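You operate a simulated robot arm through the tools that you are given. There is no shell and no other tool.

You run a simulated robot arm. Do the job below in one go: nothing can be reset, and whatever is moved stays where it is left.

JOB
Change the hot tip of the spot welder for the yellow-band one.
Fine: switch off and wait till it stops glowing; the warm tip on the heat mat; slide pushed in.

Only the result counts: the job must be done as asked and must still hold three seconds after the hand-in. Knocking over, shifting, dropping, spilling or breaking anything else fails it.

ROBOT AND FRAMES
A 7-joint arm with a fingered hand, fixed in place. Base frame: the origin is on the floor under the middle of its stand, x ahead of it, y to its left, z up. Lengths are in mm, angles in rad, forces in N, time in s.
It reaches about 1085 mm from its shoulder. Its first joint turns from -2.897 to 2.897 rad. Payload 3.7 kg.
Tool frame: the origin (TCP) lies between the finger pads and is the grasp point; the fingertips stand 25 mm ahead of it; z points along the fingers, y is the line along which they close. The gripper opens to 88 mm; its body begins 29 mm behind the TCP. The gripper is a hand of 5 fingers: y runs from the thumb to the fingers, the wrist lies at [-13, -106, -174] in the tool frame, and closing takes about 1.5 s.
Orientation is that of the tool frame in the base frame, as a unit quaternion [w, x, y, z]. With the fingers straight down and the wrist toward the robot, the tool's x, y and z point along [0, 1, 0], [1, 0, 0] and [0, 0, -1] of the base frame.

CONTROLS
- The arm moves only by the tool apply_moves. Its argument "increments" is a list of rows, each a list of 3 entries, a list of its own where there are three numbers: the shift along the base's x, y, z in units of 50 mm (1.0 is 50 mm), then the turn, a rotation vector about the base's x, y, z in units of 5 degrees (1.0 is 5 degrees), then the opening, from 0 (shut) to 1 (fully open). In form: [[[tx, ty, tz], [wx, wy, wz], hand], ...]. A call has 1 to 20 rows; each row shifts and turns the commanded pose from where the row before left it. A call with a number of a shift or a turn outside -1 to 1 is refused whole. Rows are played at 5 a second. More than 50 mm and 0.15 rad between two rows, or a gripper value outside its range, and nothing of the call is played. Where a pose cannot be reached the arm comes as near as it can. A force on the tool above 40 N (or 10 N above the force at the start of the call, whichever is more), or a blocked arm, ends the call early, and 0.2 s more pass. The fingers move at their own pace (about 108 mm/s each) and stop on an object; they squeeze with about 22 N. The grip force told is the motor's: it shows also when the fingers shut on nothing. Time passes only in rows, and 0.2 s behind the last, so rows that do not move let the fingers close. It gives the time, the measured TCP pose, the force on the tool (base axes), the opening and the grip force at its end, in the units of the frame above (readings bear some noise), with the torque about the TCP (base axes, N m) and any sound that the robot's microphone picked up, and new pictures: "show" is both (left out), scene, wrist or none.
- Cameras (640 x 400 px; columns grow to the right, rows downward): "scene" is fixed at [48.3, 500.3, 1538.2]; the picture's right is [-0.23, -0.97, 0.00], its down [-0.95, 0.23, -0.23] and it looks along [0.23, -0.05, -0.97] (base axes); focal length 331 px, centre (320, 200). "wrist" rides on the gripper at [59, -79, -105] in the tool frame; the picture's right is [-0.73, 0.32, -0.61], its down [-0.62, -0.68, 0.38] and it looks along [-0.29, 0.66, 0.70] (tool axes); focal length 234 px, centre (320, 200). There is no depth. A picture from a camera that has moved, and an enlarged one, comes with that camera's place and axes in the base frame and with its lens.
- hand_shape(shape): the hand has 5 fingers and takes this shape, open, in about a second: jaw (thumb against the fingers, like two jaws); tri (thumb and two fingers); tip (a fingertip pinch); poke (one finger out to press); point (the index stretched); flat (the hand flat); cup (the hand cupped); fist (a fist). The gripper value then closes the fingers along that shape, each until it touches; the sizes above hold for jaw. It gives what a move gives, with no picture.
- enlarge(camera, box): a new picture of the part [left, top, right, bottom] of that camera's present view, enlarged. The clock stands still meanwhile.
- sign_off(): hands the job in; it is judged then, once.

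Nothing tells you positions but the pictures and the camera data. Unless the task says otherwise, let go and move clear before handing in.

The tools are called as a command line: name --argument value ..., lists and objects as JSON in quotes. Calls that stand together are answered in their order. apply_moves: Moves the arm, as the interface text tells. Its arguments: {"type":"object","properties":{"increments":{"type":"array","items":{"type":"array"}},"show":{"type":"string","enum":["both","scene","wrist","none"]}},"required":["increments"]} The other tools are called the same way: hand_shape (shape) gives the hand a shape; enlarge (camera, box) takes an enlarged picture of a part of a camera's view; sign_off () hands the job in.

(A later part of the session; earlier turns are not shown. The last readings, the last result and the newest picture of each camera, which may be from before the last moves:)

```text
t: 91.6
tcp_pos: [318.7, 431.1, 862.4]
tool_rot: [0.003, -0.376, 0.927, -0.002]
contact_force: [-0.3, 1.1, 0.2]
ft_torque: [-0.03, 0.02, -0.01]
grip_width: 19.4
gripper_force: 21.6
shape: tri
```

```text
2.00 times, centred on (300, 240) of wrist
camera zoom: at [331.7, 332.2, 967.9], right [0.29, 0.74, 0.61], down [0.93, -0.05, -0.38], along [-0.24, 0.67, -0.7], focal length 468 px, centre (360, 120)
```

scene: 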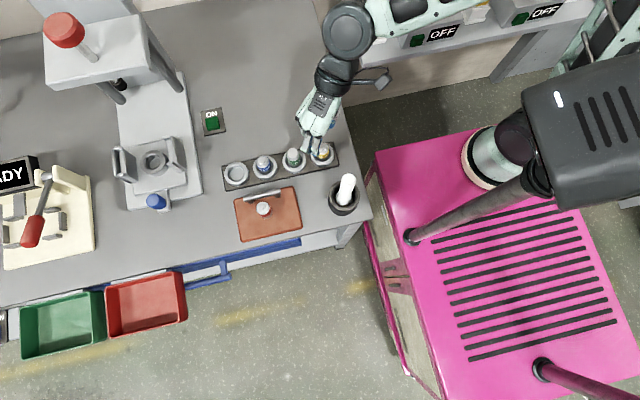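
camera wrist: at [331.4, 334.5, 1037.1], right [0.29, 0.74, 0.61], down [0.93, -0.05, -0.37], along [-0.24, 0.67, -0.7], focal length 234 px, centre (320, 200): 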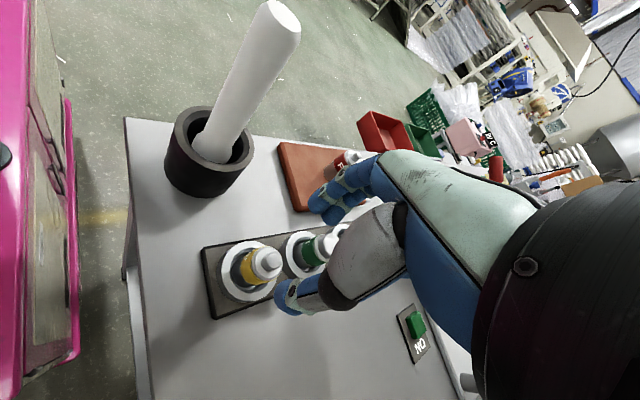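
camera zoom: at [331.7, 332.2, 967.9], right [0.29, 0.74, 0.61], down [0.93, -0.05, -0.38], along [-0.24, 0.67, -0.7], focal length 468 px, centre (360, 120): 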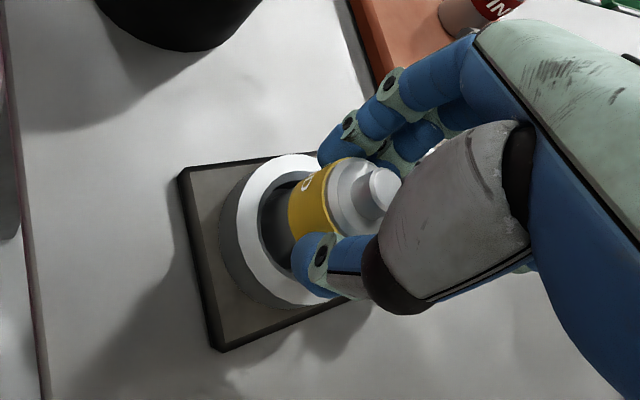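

Gripped at the same width and force as before. I'll lift it slowly straight up out of the rack.

apply_moves --increments '[[[0, 0, 0.15], [0, 0, 0], 0], [[0, 0, 0.25], [0, 0, 0], 0], [[0, 0, 0.4], [0, 0, 0], 0], [[0, 0, 0.6], [0, 0, 0], 0], [[0, 0, 0.8], [0, 0, 0], 0], [[0, 0, 0.8], [0, 0, 0], 0]]'

enlarge --camera "scene" --box '[240, 80, 380, 220]'

```text
t: 93.0
tcp_pos: [319.6, 429.7, 1013.1]
tool_rot: [0.004, -0.377, 0.926, -0.002]
contact_force: [-0.2, 0.4, -1.6]
ft_torque: [0.01, 0.01, -0.02]
grip_width: 19.3
gripper_force: 22.1
shape: tri
camera wrist: at [331.3, 332.0, 1118.1], right [0.29, 0.74, 0.61], down [0.93, -0.05, -0.38], along [-0.24, 0.67, -0.7], focal length 234 px, centre (320, 200)
```

scene: 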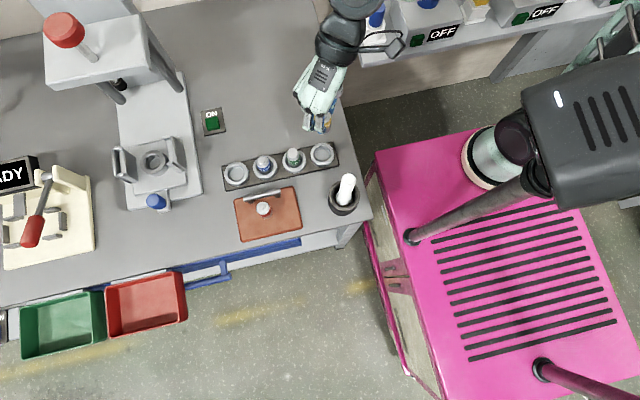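
wrist: 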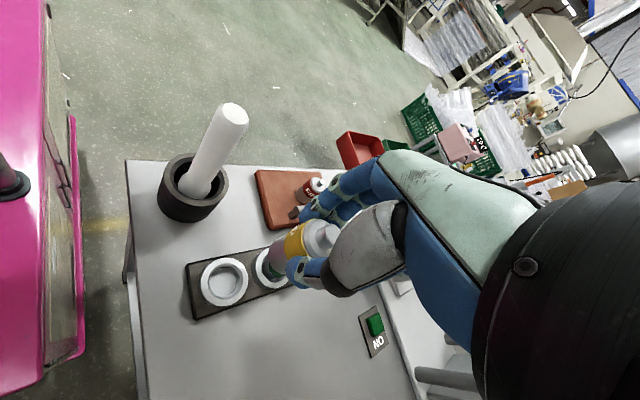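

```text
2.86 times, centred on (310, 150) of scene
camera zoom: at [48.3, 500.3, 1538.2], right [-0.23, -0.97, 0.0], down [-0.95, 0.23, -0.23], along [0.23, -0.05, -0.97], focal length 946 px, centre (349, 343)
```

zoom: 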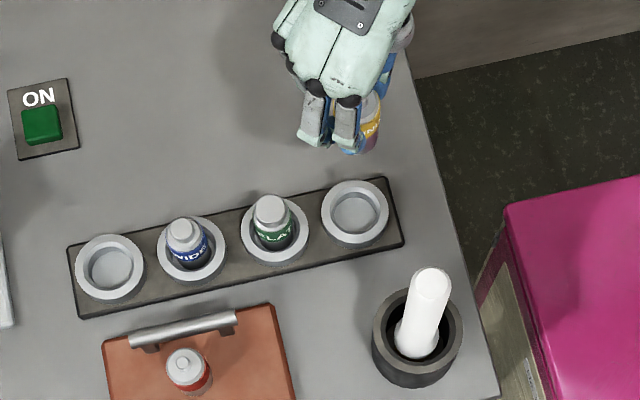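

The yellow tip is in hand and the rest of the rack is undisturbed. I'll move out to the right first so the elbow unfolds on the clear side, then go around to the socket the way I came before.

apply_moves --increments '[[[0.6, 0, 0.3], [0, 0, -0.5], 0], [[0.8, 0, 0.2], [0, 0, -0.5], 0], [[0.9, 0.1, 0], [0, 0, -0.5], 0], [[0.9, 0.15, 0], [0, 0, -0.5], 0], [[0.9, 0.2, -0.1], [0, 0, -0.5], 0], [[0.9, 0.2, -0.2], [0, 0, -0.5], 0], [[0.8, 0.2, -0.2], [0, 0, -0.5], 0]]' --show "scene"

enlarge --camera "scene" --box '[620, 0, 640, 400]'

```text
t: 94.6
tcp_pos: [609.9, 472.4, 1011.5]
tool_rot: [0.005, -0.23, 0.973, -0.003]
contact_force: [-0.5, -0.5, -0.6]
ft_torque: [-0.01, -0.06, -0.01]
grip_width: 19.5
gripper_force: 21.9
shape: tri
```

scene: 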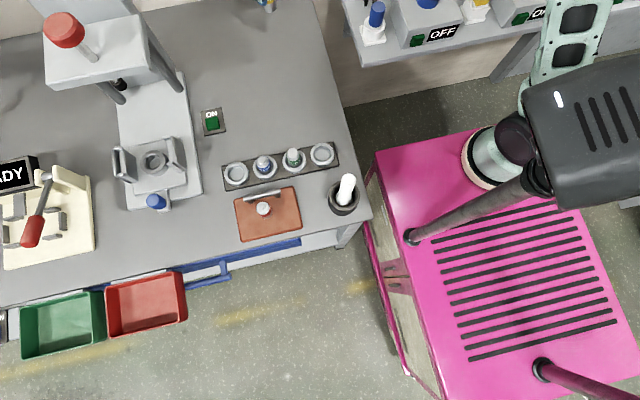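

```text
1.00 times, centred on (630, 200) of scene (not enlarged: the box is as wide or as high as the picture)
camera zoom: at [48.3, 500.3, 1538.2], right [-0.23, -0.97, 0.0], down [-0.95, 0.23, -0.23], along [0.23, -0.05, -0.97], focal length 331 px, centre (10, 200)
```

zoom: 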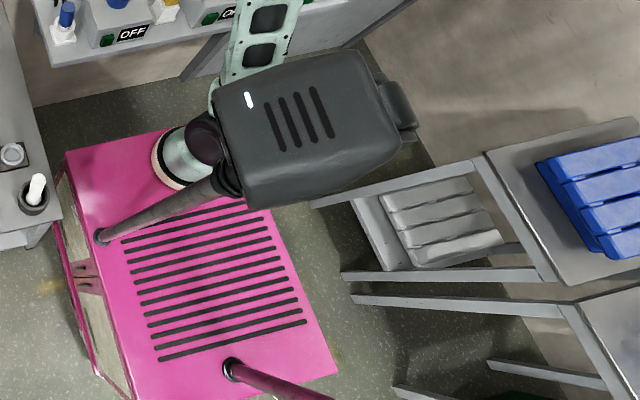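

The elbow has now unfolded on the right side, which is even better. One shelf label looks different, so I'll check that nothing there was touched.

enlarge --camera "scene" --box '[480, 0, 640, 100]'

enlarge --camera "scene" --box '[200, 0, 340, 100]'

```text
4.00 times, centred on (560, 50) of scene
camera zoom: at [48.3, 500.3, 1538.2], right [-0.23, -0.97, 0.0], down [-0.95, 0.23, -0.23], along [0.23, -0.05, -0.97], focal length 1324 px, centre (-640, 800)
```

zoom: 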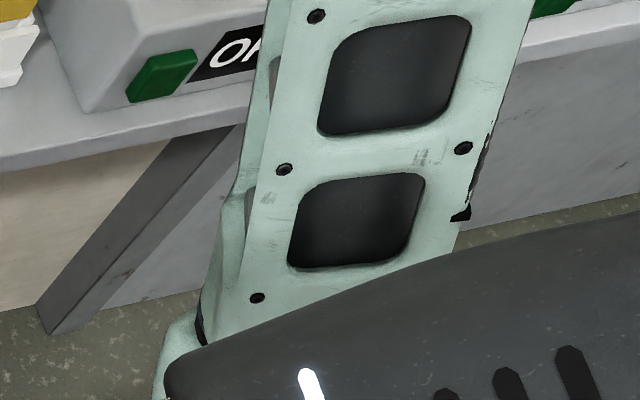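

```text
4.00 times, centred on (270, 50) of scene
camera zoom: at [48.3, 500.3, 1538.2], right [-0.23, -0.97, 0.0], down [-0.95, 0.23, -0.23], along [0.23, -0.05, -0.97], focal length 1324 px, centre (520, 800)
```

zoom: 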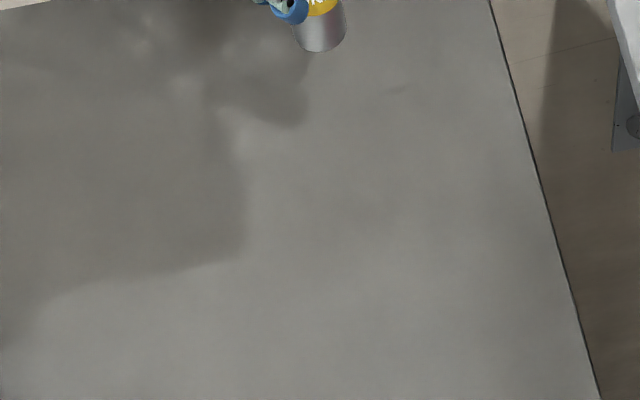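

It's just partly hidden by the upper arm; nothing was touched. Now on to the socket, keeping x below 400 before passing the press head.

apply_moves --increments '[[[-0.614, 0.436, 0], [0, 0, 0.66], 0], [[-0.65, 0.406, 0], [0, 0, 0.66], 0], [[-0.66, 0.366, 0], [0, 0, 0.66], 0], [[-0.6, 0.7, 0], [0, 0, -0.7], 0], [[-0.6, 0.7, 0], [0, 0, -0.9], 0], [[-0.6, 0.5, 0], [0, 0, -1], 0], [[-0.5, 0.4, 0], [0, 0, -1], 0], [[-0.38, 0.4, 0], [0, 0, -1], 0], [[0, 0.6, 0], [0, 0, -1], 0]]' --show "scene"

enlarge --camera "scene" --box '[620, 0, 640, 400]'

```text
t: 96.6
tcp_pos: [377.9, 697.6, 1012.9]
tool_rot: [0.003, -0.074, 0.997, -0.004]
contact_force: [0.6, -0.5, -1.9]
ft_torque: [0.01, -0.01, 0.02]
grip_width: 19.5
gripper_force: 21.5
shape: tri
```

scene: 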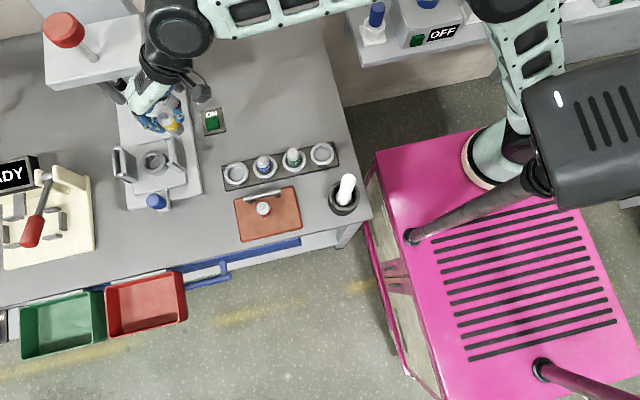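

```text
1.00 times, centred on (630, 200) of scene (not enlarged: the box is as wide or as high as the picture)
camera zoom: at [48.3, 500.3, 1538.2], right [-0.23, -0.97, 0.0], down [-0.95, 0.23, -0.23], along [0.23, -0.05, -0.97], focal length 331 px, centre (10, 200)
```

zoom: 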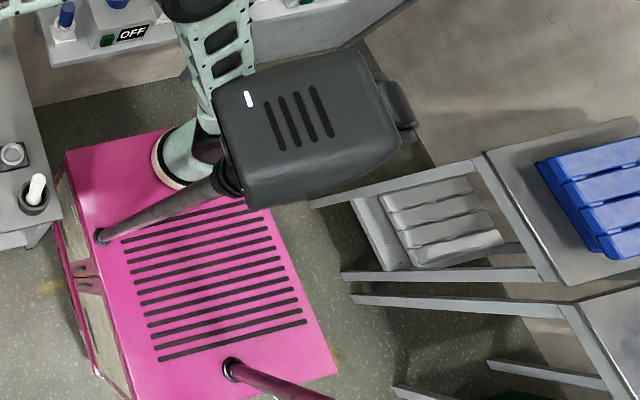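

The elbow is comfortably on the right now, far from the mast. I'll continue over the socket.

apply_moves --increments '[[[0.02, 0.7, 0], [0, 0, 0], 0], [[0.02, 0.7, 0], [0, 0, 0], 0], [[0, 0.65, -0.2], [0, 0, 0], 0], [[0, 0, -0.4], [0, 0, 0], 0]]'

enlarge --camera "scene" --box '[90, 60, 230, 200]'

enlarge --camera "wrist" --box '[180, 140, 400, 340]'

```text
t: 97.6
tcp_pos: [380.4, 801.5, 981.4]
tool_rot: [0.002, -0.074, 0.997, -0.003]
contact_force: [0.0, -0.2, -2.0]
ft_torque: [-0.01, -0.03, 0.02]
grip_width: 19.2
gripper_force: 22.3
shape: tri
camera wrist: at [333.5, 714.7, 1086.9], right [0.67, 0.43, 0.61], down [0.72, -0.58, -0.37], along [0.19, 0.69, -0.7], focal length 234 px, centre (320, 200)
```

scene: 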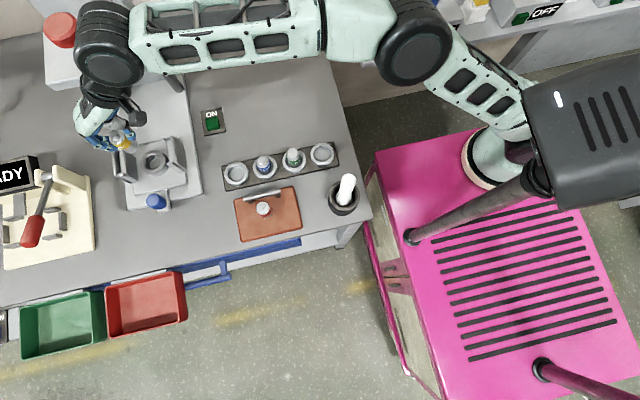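
wrist: 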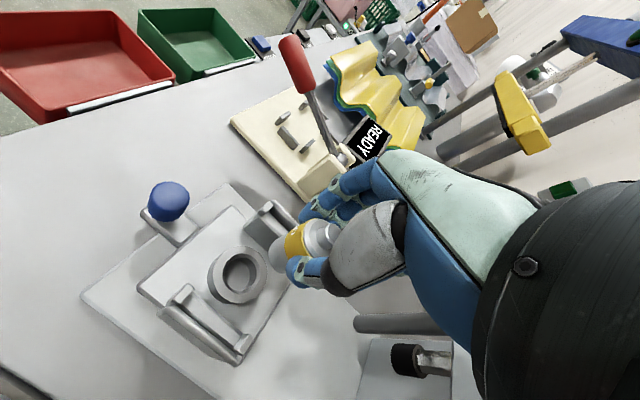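

```text
2.86 times, centred on (160, 130) of scene
camera zoom: at [48.3, 500.3, 1538.2], right [-0.23, -0.97, 0.0], down [-0.95, 0.23, -0.23], along [0.23, -0.05, -0.97], focal length 946 px, centre (777, 400)
```

zoom: 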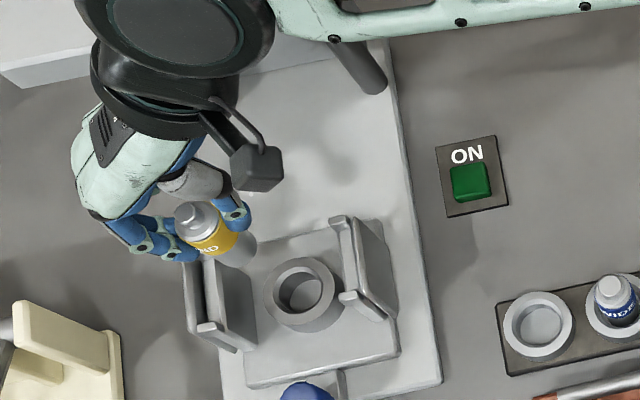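

```text
2.00 times, centred on (290, 240) of wrist
camera zoom: at [333.5, 714.7, 1086.9], right [0.67, 0.43, 0.61], down [0.72, -0.58, -0.37], along [0.19, 0.69, -0.7], focal length 468 px, centre (380, 120)
```

zoom: 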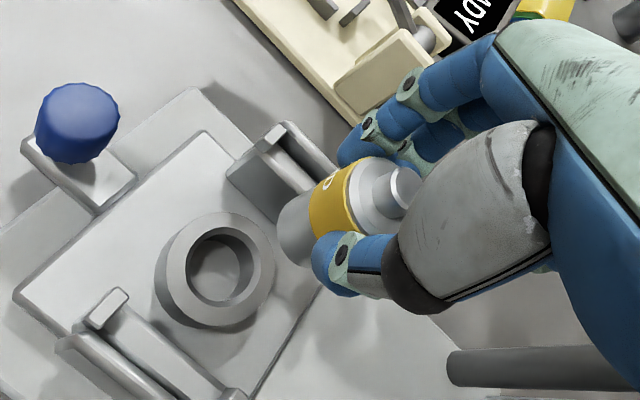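

The projected hand axis falls right on the socket hole, within about 1 mm. I'll lower until the tip is just above the ring and recheck.

apply_moves --increments '[[[0, -0.02, -0.5], [0, 0, 0], 0], [[0, 0, -0.5], [0, 0, 0], 0], [[0, 0, -0.4], [0, 0, 0], 0]]' --show "none"

enlarge --camera "wrist" --box '[220, 160, 380, 320]'

enlarge --camera "scene" --box '[110, 100, 200, 190]'

```text
t: 98.4
tcp_pos: [382.0, 799.1, 911.4]
tool_rot: [0.003, -0.074, 0.997, -0.003]
contact_force: [0.4, 0.1, -1.3]
ft_torque: [0.0, -0.03, 0.0]
grip_width: 19.1
gripper_force: 21.5
shape: tri
```

```text
2.50 times, centred on (300, 240) of wrist
camera zoom: at [334.4, 712.6, 1016.7], right [0.67, 0.43, 0.61], down [0.72, -0.58, -0.38], along [0.19, 0.69, -0.7], focal length 585 px, centre (370, 100)
```

zoom: 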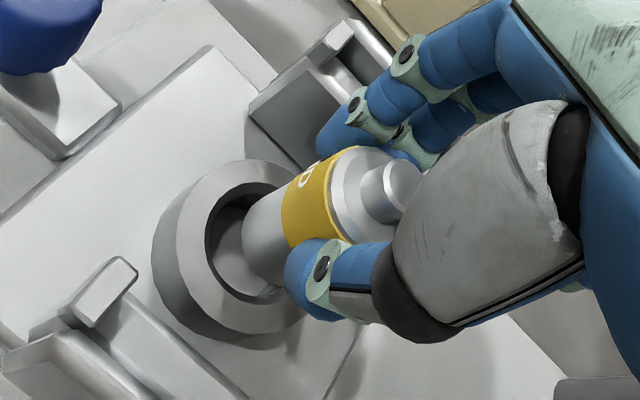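

```text
4.44 times, centred on (155, 145) of scene
camera zoom: at [48.3, 500.3, 1538.2], right [-0.23, -0.97, 0.0], down [-0.95, 0.23, -0.23], along [0.23, -0.05, -0.97], focal length 1471 px, centre (1053, 444)
```

zoom: 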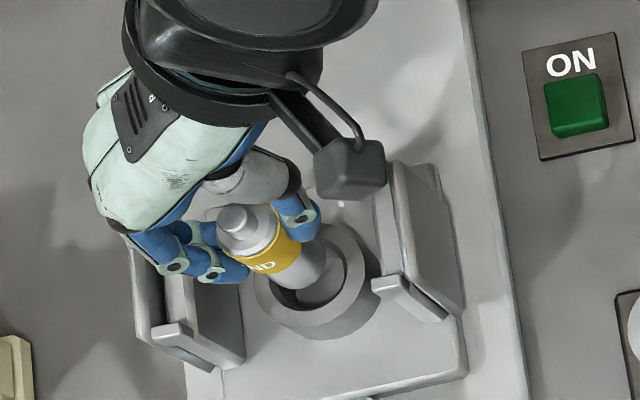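

Alignment still looks right, with the tip's lower end just over the hole. I'll insert slowly and watch the force.

apply_moves --increments '[[[-0.02, 0, -0.1], [0, 0, 0], 0], [[0, 0, -0.1], [0, 0, 0], 0], [[0, 0, -0.1], [0, 0, 0], 0]]' --show "none"

enlarge --camera "wrist" --box '[220, 160, 380, 320]'

```text
t: 99.2
tcp_pos: [379.4, 799.4, 896.1]
tool_rot: [0.003, -0.075, 0.997, -0.003]
contact_force: [-0.2, 0.0, -2.3]
ft_torque: [0.0, 0.0, 0.01]
grip_width: 19.4
gripper_force: 21.9
shape: tri
```

```text
2.50 times, centred on (300, 240) of wrist
camera zoom: at [333.4, 712.9, 1002.1], right [0.67, 0.43, 0.61], down [0.72, -0.58, -0.38], along [0.19, 0.69, -0.7], focal length 585 px, centre (370, 100)
```

zoom: 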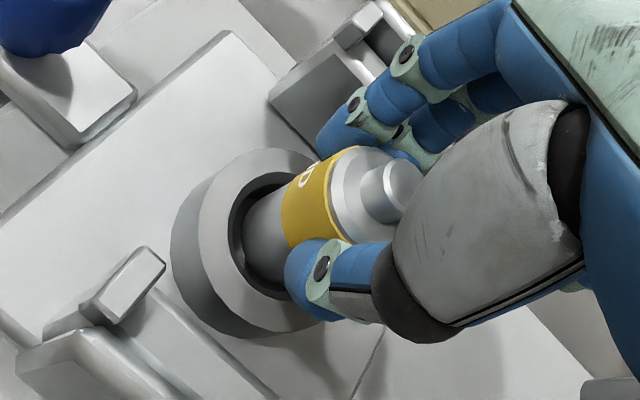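

It is entering the hole with no force. Continuing down gently.

apply_moves --increments '[[[0, 0, -0.08], [0, 0, 0], 0], [[0, 0, -0.08], [0, 0, 0], 0], [[0, 0, -0.08], [0, 0, 0], 0]]' --show "none"

apply_moves --increments '[[[0, 0, -0.06], [0, 0, 0], 0], [[0, 0, 0], [0, 0, 0], 0]]' --show "none"

enlarge --camera "wrist" --box '[220, 160, 380, 320]'

```text
t: 100.0
tcp_pos: [380.3, 798.8, 886.6]
tool_rot: [0.004, -0.074, 0.997, -0.003]
contact_force: [-0.2, -0.2, -2.0]
ft_torque: [0.01, 0.01, 0.0]
grip_width: 19.0
gripper_force: 22.1
shape: tri
```

```text
t: 100.6
tcp_pos: [380.4, 798.3, 880.8]
tool_rot: [0.003, -0.074, 0.997, -0.003]
contact_force: [-0.2, -0.5, -1.9]
ft_torque: [-0.01, -0.01, 0.04]
grip_width: 19.3
gripper_force: 22.1
shape: tri
```

```text
2.50 times, centred on (300, 240) of wrist
camera zoom: at [333.3, 713.1, 987.4], right [0.67, 0.43, 0.61], down [0.72, -0.58, -0.38], along [0.19, 0.69, -0.7], focal length 585 px, centre (370, 100)
```

zoom: 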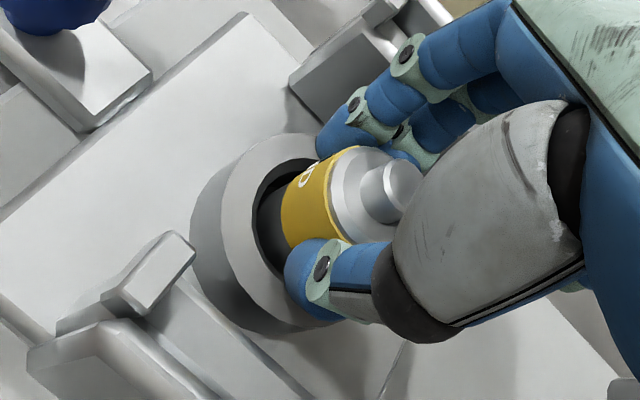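

Nearly seated. A few more small steps until it touches bottom.

apply_moves --increments '[[[0, 0, -0.05], [0, 0, 0], 0], [[0, 0, 0], [0, 0, 0], 0]]' --show "none"

apply_moves --increments '[[[0, 0, -0.04], [0, 0, 0], 0], [[0, 0, 0], [0, 0, 0], 0]]' --show "none"

```text
t: 101.2
tcp_pos: [380.5, 799.3, 880.1]
tool_rot: [0.003, -0.075, 0.997, -0.002]
contact_force: [-1.3, -0.4, 3.0]
ft_torque: [0.04, 0.04, 0.02]
grip_width: 19.3
gripper_force: 21.5
shape: tri
```

```text
t: 101.8
tcp_pos: [380.3, 799.0, 878.5]
tool_rot: [0.003, -0.074, 0.997, -0.002]
contact_force: [0.3, 0.1, 12.5]
ft_torque: [0.11, -0.02, 0.02]
grip_width: 19.8
gripper_force: 21.7
shape: tri
```

It touched bottom at z ≈ 878.5, which matches the seated height of the old tip. I'll ease the pressure and open gradually, staying narrow between the plates.

apply_moves --increments '[[[0, 0, 0.03], [0, 0, 0], 0], [[0, 0, 0], [0, 0, 0], 0.24], [[0, 0, 0], [0, 0, 0], 0.28], [[0, 0, 0], [0, 0, 0], 0.34], [[0, 0, 0], [0, 0, 0], 0.4], [[0, 0, 0], [0, 0, 0], 0.43], [[0, 0, 0], [0, 0, 0], 0.43]]' --show "none"

enlarge --camera "wrist" --box '[220, 160, 380, 320]'

enlarge --camera "scene" --box '[110, 110, 200, 200]'

```text
t: 103.4
tcp_pos: [379.8, 797.4, 878.0]
tool_rot: [0.004, -0.074, 0.997, -0.003]
contact_force: [-0.5, -0.7, 0.1]
ft_torque: [-0.03, -0.03, -0.03]
grip_width: 37.3
gripper_force: 0.0
shape: tri
```

```text
2.50 times, centred on (300, 240) of wrist
camera zoom: at [333.2, 713.0, 984.0], right [0.67, 0.43, 0.61], down [0.72, -0.58, -0.38], along [0.19, 0.69, -0.7], focal length 585 px, centre (370, 100)
```

zoom: 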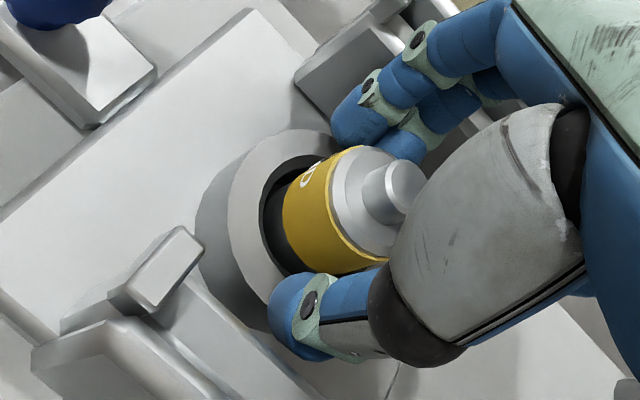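

```text
4.44 times, centred on (155, 155) of scene
camera zoom: at [48.3, 500.3, 1538.2], right [-0.23, -0.97, 0.0], down [-0.95, 0.23, -0.23], along [0.23, -0.05, -0.97], focal length 1471 px, centre (1053, 400)
```

zoom: 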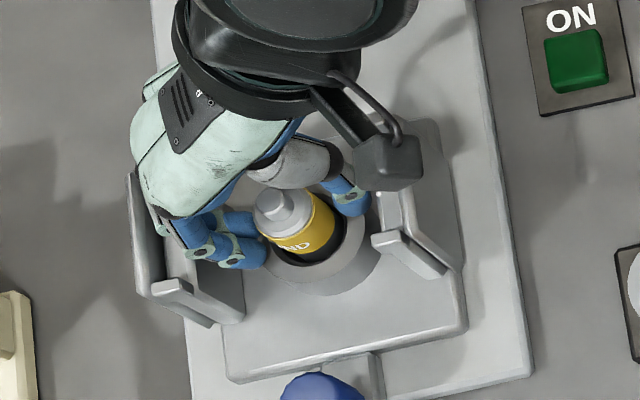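

The yellow tip stands in the socket. I'll rise straight up between the plates.

apply_moves --increments '[[[0, 0, 0.1], [0, 0, 0], 0.45], [[0, 0, 0.2], [0, 0, 0], 0.5], [[0, 0, 0.3], [0, 0, 0], 0.55], [[0, 0, 0.5], [0, 0, 0], 0.55], [[0, 0, 0.5], [0, 0, 0], 0.55], [[0, 0, 0.4], [0, 0, 0], 0.55]]'

enlarge --camera "scene" --box '[90, 80, 230, 220]'

enlarge --camera "wrist" --box '[80, 140, 360, 380]'

```text
t: 104.8
tcp_pos: [380.0, 799.2, 979.7]
tool_rot: [0.003, -0.075, 0.997, -0.004]
contact_force: [0.6, 0.7, -0.1]
ft_torque: [0.0, -0.02, 0.0]
grip_width: 47.8
gripper_force: 0.1
shape: tri
camera wrist: at [333.0, 713.2, 1084.1], right [0.67, 0.43, 0.61], down [0.72, -0.58, -0.37], along [0.19, 0.69, -0.7], focal length 234 px, centre (320, 200)
```

scene: 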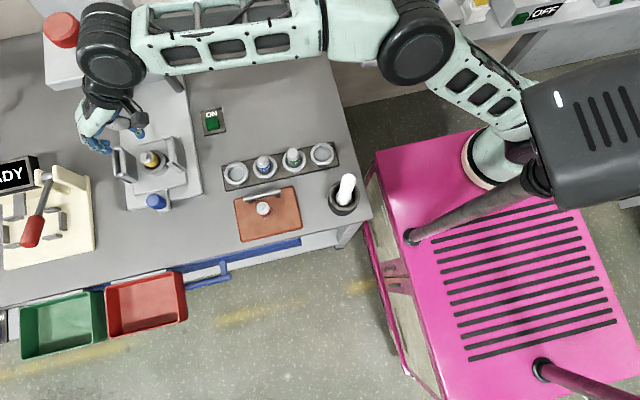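
wrist: 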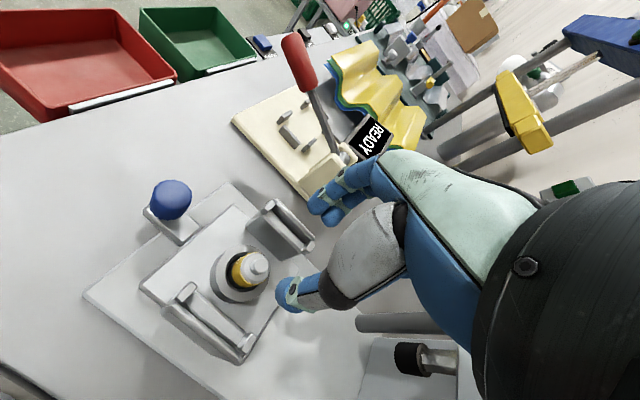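

```text
2.86 times, centred on (160, 150) of scene
camera zoom: at [48.3, 500.3, 1538.2], right [-0.23, -0.97, 0.0], down [-0.95, 0.23, -0.23], along [0.23, -0.05, -0.97], focal length 946 px, centre (777, 343)
```

zoom: 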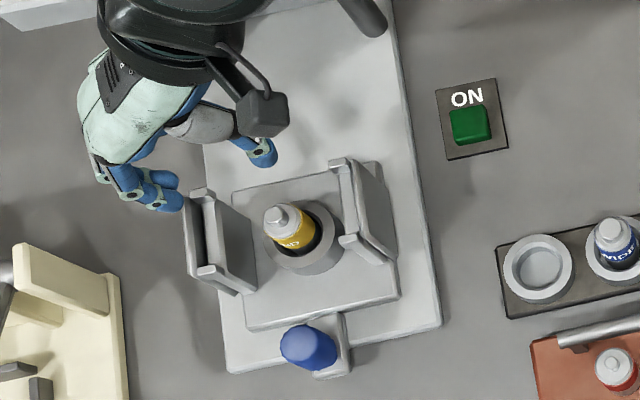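

```text
1.67 times, centred on (220, 260) of wrist
camera zoom: at [333.0, 713.2, 1084.1], right [0.67, 0.43, 0.61], down [0.72, -0.58, -0.37], along [0.19, 0.69, -0.7], focal length 390 px, centre (487, 100)
```

zoom: 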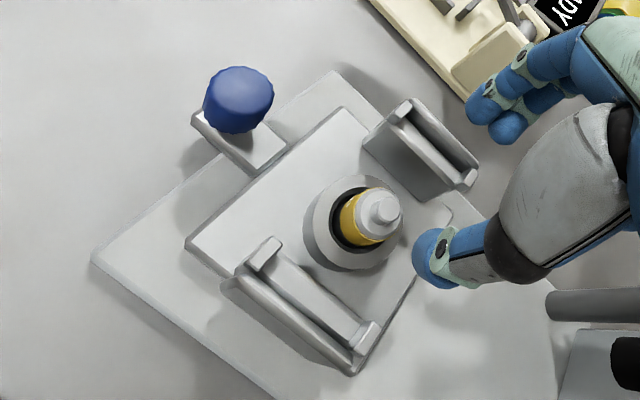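

The yellow tip is seated upright in the socket. Next is the slide: I'll grip the blue knob at about [280, 792] and push it in along the slide's direction. I'll move over the knob, turning the hand to yaw ~55° so the wrist will stay clear of the press head at the end.

apply_moves --increments '[[[-0.2, 0, 0], [0, 0, -1], 0.65], [[-0.2, 0, 0], [0, 0, -1], 0.65], [[-0.2, 0, 0], [0, 0, -1], 0.65], [[-0.2, 0, 0], [0, 0, -1], 0.65], [[-0.2, 0, 0], [0, 0, -1], 0.65], [[-0.25, 0, 0], [0, 0, -1], 0.65], [[-0.25, -0.05, 0], [0, 0, -1], 0.65], [[-0.25, -0.05, 0], [0, 0, -1], 0.65], [[-0.25, -0.05, 0], [0, 0, -0.7], 0.65]]'

enlarge --camera "scene" --box '[90, 100, 230, 240]'

enlarge --camera "wrist" --box '[120, 120, 400, 380]'

```text
t: 106.8
tcp_pos: [281.8, 791.9, 979.8]
tool_rot: [0.002, 0.302, 0.953, -0.004]
contact_force: [1.2, 0.2, 0.3]
ft_torque: [-0.01, 0.0, -0.01]
grip_width: 57.0
gripper_force: 0.0
shape: tri
camera wrist: at [187.1, 761.9, 1084.2], right [0.78, -0.15, 0.61], down [0.12, -0.92, -0.38], along [0.62, 0.36, -0.7], focal length 234 px, centre (320, 200)
```

scene: 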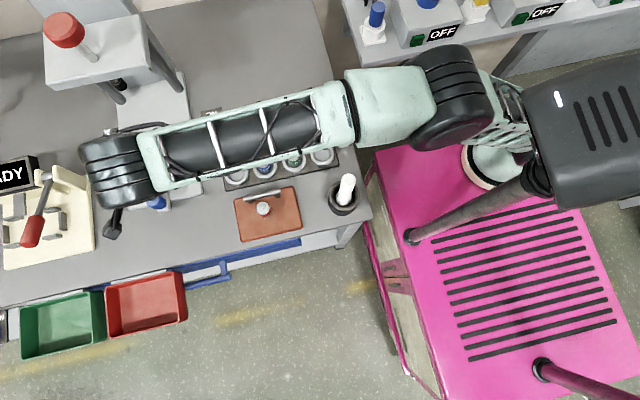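
wrist: 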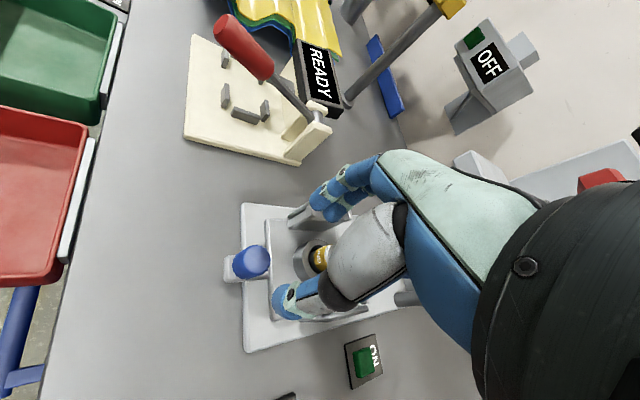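

```text
2.86 times, centred on (160, 170) of scene
camera zoom: at [48.3, 500.3, 1538.2], right [-0.23, -0.97, 0.0], down [-0.95, 0.23, -0.23], along [0.23, -0.05, -0.97], focal length 946 px, centre (777, 286)
```

zoom: 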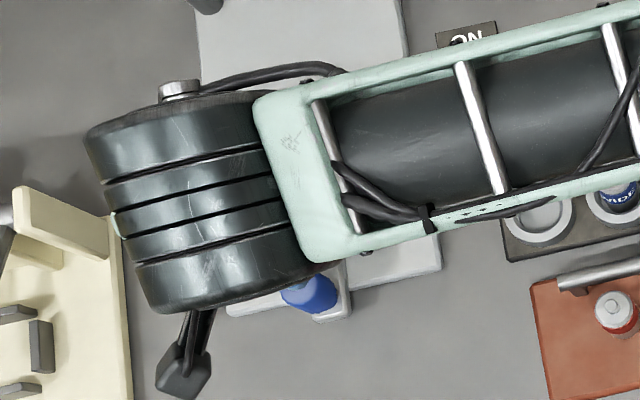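

```text
1.54 times, centred on (260, 250) of wrist
camera zoom: at [187.1, 761.9, 1084.2], right [0.78, -0.15, 0.61], down [0.12, -0.92, -0.38], along [0.62, 0.36, -0.7], focal length 360 px, centre (412, 123)
```

zoom: 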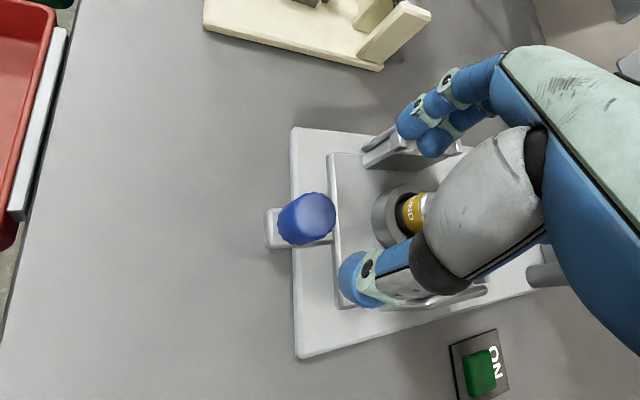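

The knob's top centre is about [285, 800, 877]. I'll shift over it and lower partway, then check.

apply_moves --increments '[[[0.06, 0.16, -0.3], [0, 0, 0], 0.65], [[0, 0, -0.6], [0, 0, 0], 0.65], [[0, 0, -0.5], [0, 0, 0], 0.65]]' --show "none"

enlarge --camera "wrist" --box '[180, 140, 400, 340]'

enlarge --camera "scene" --box '[90, 120, 220, 240]'

```text
t: 107.6
tcp_pos: [284.1, 799.5, 908.8]
tool_rot: [0.002, 0.301, 0.954, -0.004]
contact_force: [-0.6, 0.8, 0.2]
ft_torque: [0.02, 0.0, -0.01]
grip_width: 56.7
gripper_force: 0.0
shape: tri
```

```text
2.00 times, centred on (290, 240) of wrist
camera zoom: at [189.5, 769.6, 1014.8], right [0.78, -0.15, 0.61], down [0.12, -0.92, -0.38], along [0.61, 0.37, -0.7], focal length 468 px, centre (380, 120)
```

zoom: 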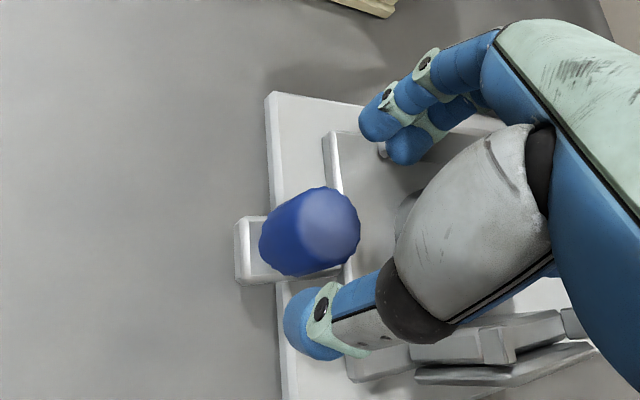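

```text
3.33 times, centred on (155, 180) of scene
camera zoom: at [48.3, 500.3, 1538.2], right [-0.23, -0.97, 0.0], down [-0.95, 0.23, -0.23], along [0.23, -0.05, -0.97], focal length 1103 px, centre (870, 267)
```

zoom: 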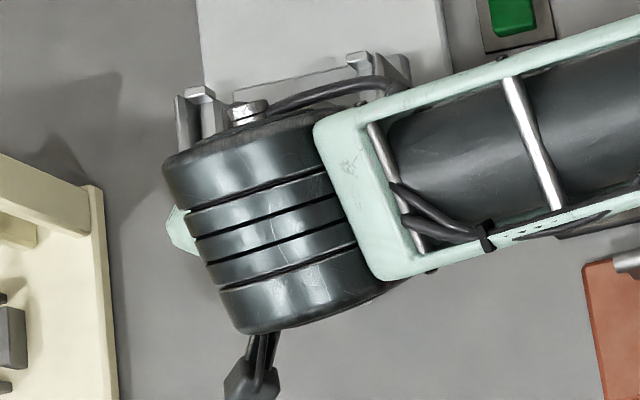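

The knob is slightly toward the thumb. I'll correct by 3–4 mm and lower to grip height.

apply_moves --increments '[[[-0.06, -0.05, -0.2], [0, 0, 0], 0.65], [[0, 0, -0.3], [0, 0, 0], 0.65], [[0, 0, -0.3], [0, 0, 0], 0.65]]' --show "none"

enlarge --camera "wrist" --box '[180, 140, 400, 340]'

```text
t: 108.4
tcp_pos: [278.9, 796.7, 868.7]
tool_rot: [0.001, 0.3, 0.954, -0.005]
contact_force: [0.5, 0.8, 0.0]
ft_torque: [0.02, -0.01, -0.02]
grip_width: 56.9
gripper_force: 0.1
shape: tri
```

```text
2.00 times, centred on (290, 240) of wrist
camera zoom: at [186.3, 766.9, 974.3], right [0.78, -0.15, 0.61], down [0.12, -0.92, -0.38], along [0.61, 0.37, -0.7], focal length 468 px, centre (380, 120)
```

zoom: 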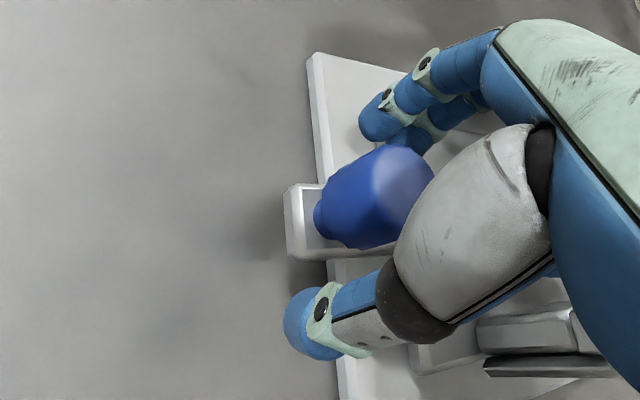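

The knob is between the fingers. I'll close on it.

apply_moves --increments '[[[0, 0, 0], [0, 0, 0], 0.5], [[0, 0, 0], [0, 0, 0], 0.4], [[0, 0, 0], [0, 0, 0], 0.3], [[0, 0, 0], [0, 0, 0], 0.2], [[0, 0, 0], [0, 0, 0], 0.1], [[0, 0, 0], [0, 0, 0], 0.1], [[0, 0, 0], [0, 0, 0], 0.1], [[0, 0, 0], [0, 0, 0], 0.1]]' --show "none"

enlarge --camera "wrist" --box '[180, 140, 400, 340]'

```text
t: 110.2
tcp_pos: [279.4, 797.6, 867.5]
tool_rot: [0.002, 0.3, 0.954, -0.003]
contact_force: [3.0, 3.3, -0.8]
ft_torque: [0.08, -0.06, -0.01]
grip_width: 22.8
gripper_force: 21.9
shape: tri
```

```text
2.00 times, centred on (290, 240) of wrist
camera zoom: at [186.5, 767.0, 974.2], right [0.78, -0.15, 0.61], down [0.12, -0.92, -0.37], along [0.61, 0.37, -0.7], focal length 468 px, centre (380, 120)
```

zoom: 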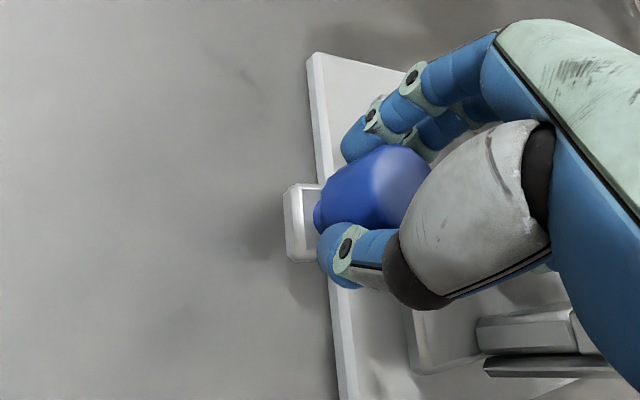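

Gripped firmly. From the base plate's edges the slide runs along +x, and the electrode is at about x = 513, so the travel should be around 133 mm. I'll push gently and watch the force.

apply_moves --increments '[[[0.15, 0, 0], [0, 0, 0], 0.1], [[0.2, 0, 0], [0, 0, 0], 0.1], [[0.2, 0, 0], [0, 0, 0], 0.1]]'

enlarge --camera "wrist" --box '[180, 140, 400, 340]'

enlarge --camera "scene" --box '[90, 80, 230, 220]'

```text
t: 111.0
tcp_pos: [307.0, 797.3, 869.0]
tool_rot: [0.001, 0.301, 0.954, -0.004]
contact_force: [0.0, 1.9, -1.9]
ft_torque: [0.09, 0.01, 0.05]
grip_width: 22.8
gripper_force: 22.2
shape: tri
camera wrist: at [214.3, 767.1, 974.2], right [0.78, -0.15, 0.61], down [0.12, -0.92, -0.38], along [0.61, 0.37, -0.7], focal length 234 px, centre (320, 200)
```

scene: 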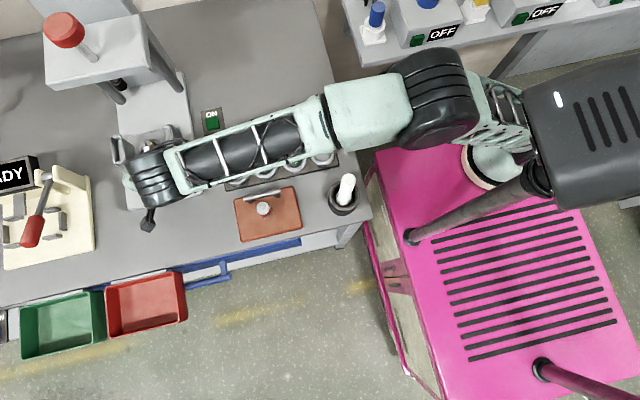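
wrist: 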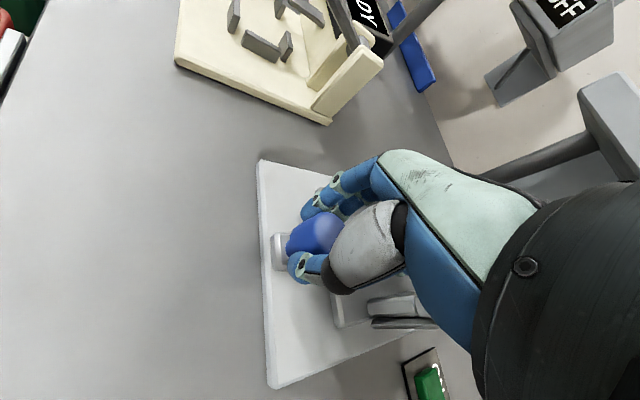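

```text
2.00 times, centred on (290, 240) of wrist
camera zoom: at [214.3, 767.1, 974.2], right [0.78, -0.15, 0.61], down [0.12, -0.92, -0.38], along [0.61, 0.37, -0.7], focal length 468 px, centre (380, 120)
```

zoom: 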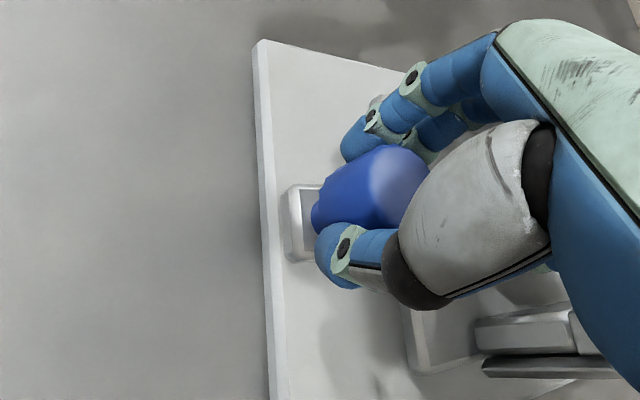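

```text
2.86 times, centred on (160, 150) of scene
camera zoom: at [48.3, 500.3, 1538.2], right [-0.23, -0.97, 0.0], down [-0.95, 0.23, -0.23], along [0.23, -0.05, -0.97], focal length 946 px, centre (777, 343)
```

zoom: 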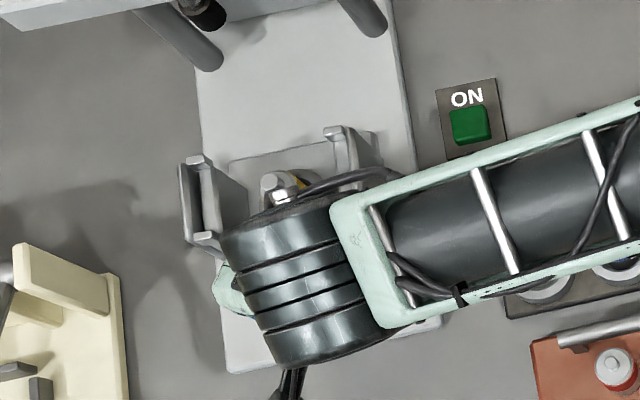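

The whole slide moved freely by about 28 mm with the base staying put. I'll continue pushing in.

apply_moves --increments '[[[0.3, 0, 0], [0, 0, 0], 0.1], [[0.3, 0, 0], [0, 0, 0], 0.1], [[0.3, 0, 0], [0, 0, 0], 0.1]]' --show "scene"

enlarge --camera "scene" --box '[90, 60, 230, 200]'

enlarge --camera "wrist" --box '[180, 140, 400, 340]'

```text
t: 111.8
tcp_pos: [353.9, 796.6, 869.3]
tool_rot: [0.003, 0.301, 0.954, -0.005]
contact_force: [0.2, 0.5, -0.3]
ft_torque: [0.06, -0.07, 0.03]
grip_width: 22.5
gripper_force: 21.9
shape: tri
```

scene: 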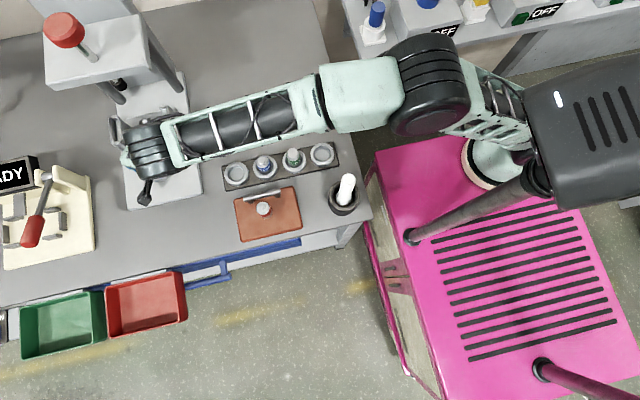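

```text
2.86 times, centred on (160, 130) of scene
camera zoom: at [48.3, 500.3, 1538.2], right [-0.23, -0.97, 0.0], down [-0.95, 0.23, -0.23], along [0.23, -0.05, -0.97], focal length 946 px, centre (777, 400)
```

zoom: 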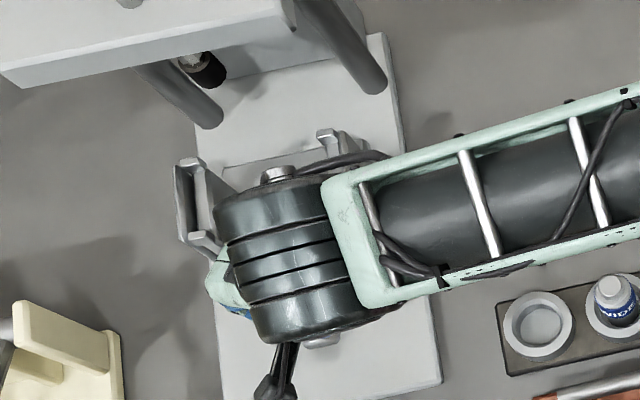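

```text
2.00 times, centred on (290, 240) of wrist
camera zoom: at [260.1, 767.4, 974.1], right [0.78, -0.15, 0.61], down [0.12, -0.92, -0.37], along [0.62, 0.37, -0.7], focal length 468 px, centre (380, 120)
```

zoom: 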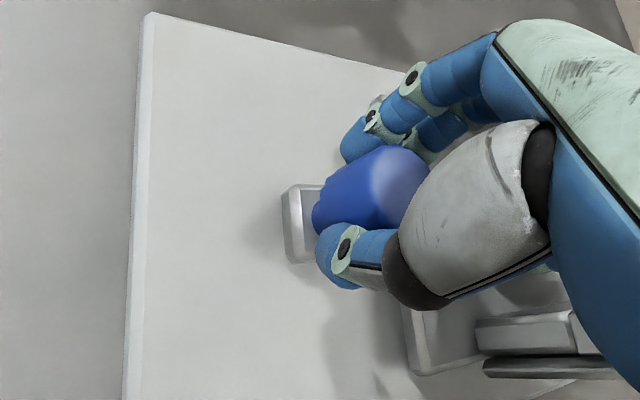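

75 mm in so far and still moving freely. The hand and wrist have room to the press head. Continuing.

apply_moves --increments '[[[0.3, 0, 0], [0, 0, 0], 0.1], [[0.3, 0, 0], [0, 0, 0], 0.1], [[0.2, 0, 0], [0, 0, 0], 0.1]]' --show "scene"

enlarge --camera "scene" --box '[90, 50, 230, 190]'

enlarge --camera "wrist" --box '[180, 120, 480, 380]'

```text
t: 112.6
tcp_pos: [392.8, 798.2, 869.5]
tool_rot: [0.001, 0.3, 0.954, -0.004]
contact_force: [-0.2, 2.9, -2.2]
ft_torque: [0.13, -0.01, 0.0]
grip_width: 22.6
gripper_force: 22.1
shape: tri
```

scene: 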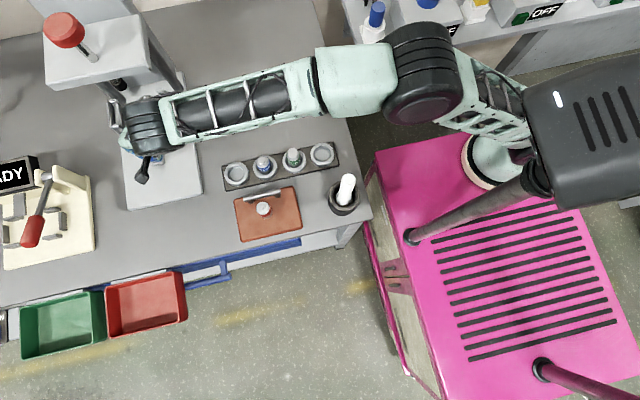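

```text
2.86 times, centred on (160, 120) of scene
camera zoom: at [48.3, 500.3, 1538.2], right [-0.23, -0.97, 0.0], down [-0.95, 0.23, -0.23], along [0.23, -0.05, -0.97], focal length 946 px, centre (777, 429)
```

zoom: 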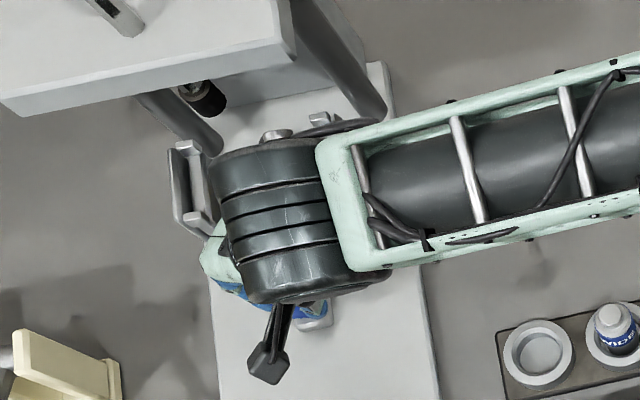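

```text
1.54 times, centred on (330, 250) of wrist
camera zoom: at [299.8, 767.1, 974.3], right [0.78, -0.15, 0.61], down [0.12, -0.92, -0.38], along [0.61, 0.37, -0.7], focal length 360 px, centre (305, 123)
```

zoom: 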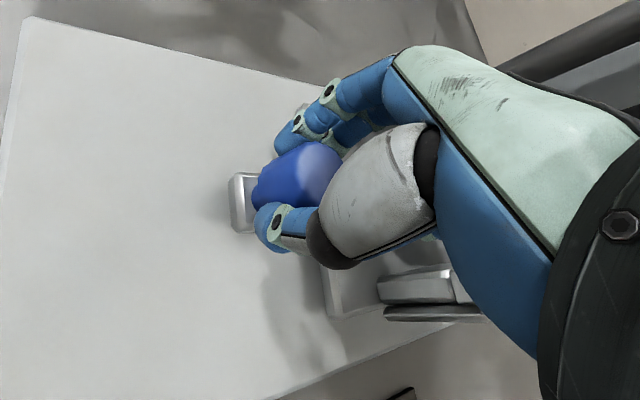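

About 113 mm in, still free. I'll go in small steps now and watch for the end stop.

apply_moves --increments '[[[0.1, 0, 0], [0, 0, 0], 0.1], [[0.1, 0, 0], [0, 0, 0], 0.1]]' --show "none"

apply_moves --increments '[[[0.08, 0, 0], [0, 0, 0], 0.1], [[0, 0, 0], [0, 0, 0], 0.1]]' --show "none"

enlarge --camera "scene" --box '[100, 60, 200, 160]'

```text
t: 113.2
tcp_pos: [403.2, 797.3, 869.2]
tool_rot: [0.001, 0.3, 0.954, -0.003]
contact_force: [0.9, 4.1, -2.3]
ft_torque: [0.05, -0.06, 0.01]
grip_width: 22.8
gripper_force: 22.0
shape: tri
```

```text
t: 113.8
tcp_pos: [405.8, 796.5, 868.9]
tool_rot: [0.002, 0.299, 0.954, -0.004]
contact_force: [0.6, 4.8, -2.8]
ft_torque: [0.13, -0.01, 0.06]
grip_width: 22.7
gripper_force: 21.7
shape: tri
```

```text
4.00 times, centred on (150, 110) of scene
camera zoom: at [48.3, 500.3, 1538.2], right [-0.23, -0.97, 0.0], down [-0.95, 0.23, -0.23], along [0.23, -0.05, -0.97], focal length 1324 px, centre (1000, 560)
```

zoom: 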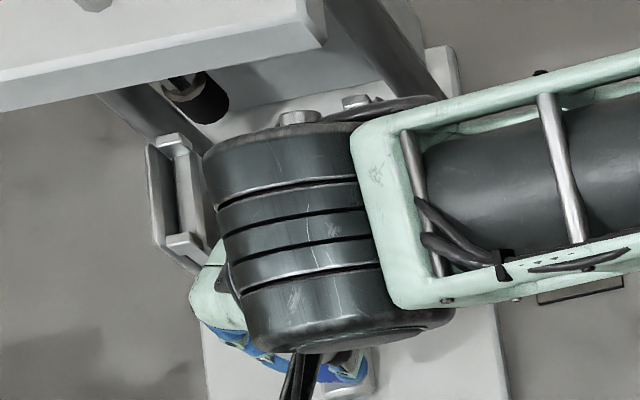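

Still sliding, with a slight sideways force building, so I'll ease 1–2 mm in +y and keep pushing in small steps.

apply_moves --increments '[[[0.08, 0.03, 0], [0, 0, 0], 0.1], [[0.08, 0, 0], [0, 0, 0], 0.1]]' --show "none"

apply_moves --increments '[[[0.08, 0.01, 0], [0, 0, 0], 0.1], [[0.08, 0, 0], [0, 0, 0], 0.1]]' --show "none"

enlarge --camera "scene" --box '[100, 60, 200, 160]'

enlarge --camera "wrist" --box '[180, 120, 480, 380]'

```text
t: 114.4
tcp_pos: [414.2, 797.4, 870.3]
tool_rot: [0.002, 0.3, 0.954, -0.004]
contact_force: [-8.4, -2.2, -1.9]
ft_torque: [-0.07, 0.18, 0.09]
grip_width: 22.3
gripper_force: 22.2
shape: tri
```

```text
t: 115.0
tcp_pos: [419.5, 799.2, 870.0]
tool_rot: [0.001, 0.299, 0.954, -0.003]
contact_force: [-23.1, -4.7, 0.9]
ft_torque: [-0.13, 0.51, 0.14]
grip_width: 21.7
gripper_force: 21.8
shape: tri
```

```text
4.00 times, centred on (150, 110) of scene
camera zoom: at [48.3, 500.3, 1538.2], right [-0.23, -0.97, 0.0], down [-0.95, 0.23, -0.23], along [0.23, -0.05, -0.97], focal length 1324 px, centre (1000, 560)
```

zoom: 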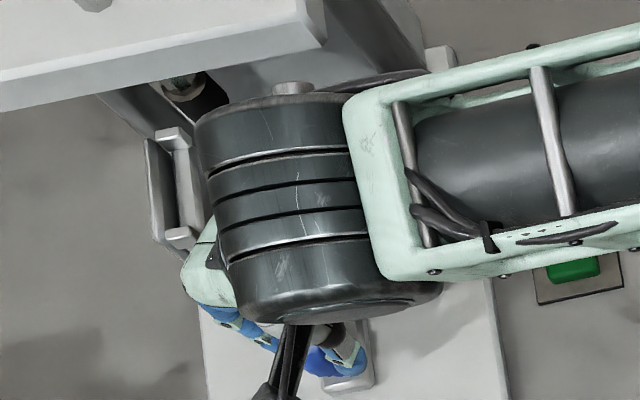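

```text
1.54 times, centred on (330, 250) of wrist
camera zoom: at [326.5, 769.2, 975.2], right [0.78, -0.14, 0.61], down [0.12, -0.92, -0.38], along [0.61, 0.37, -0.7], focal length 360 px, centre (305, 123)
```

zoom: 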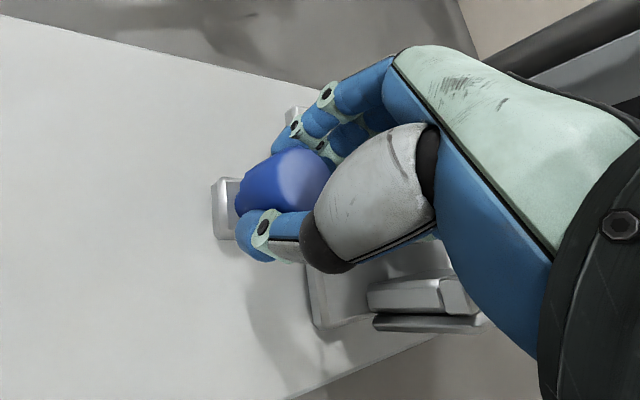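

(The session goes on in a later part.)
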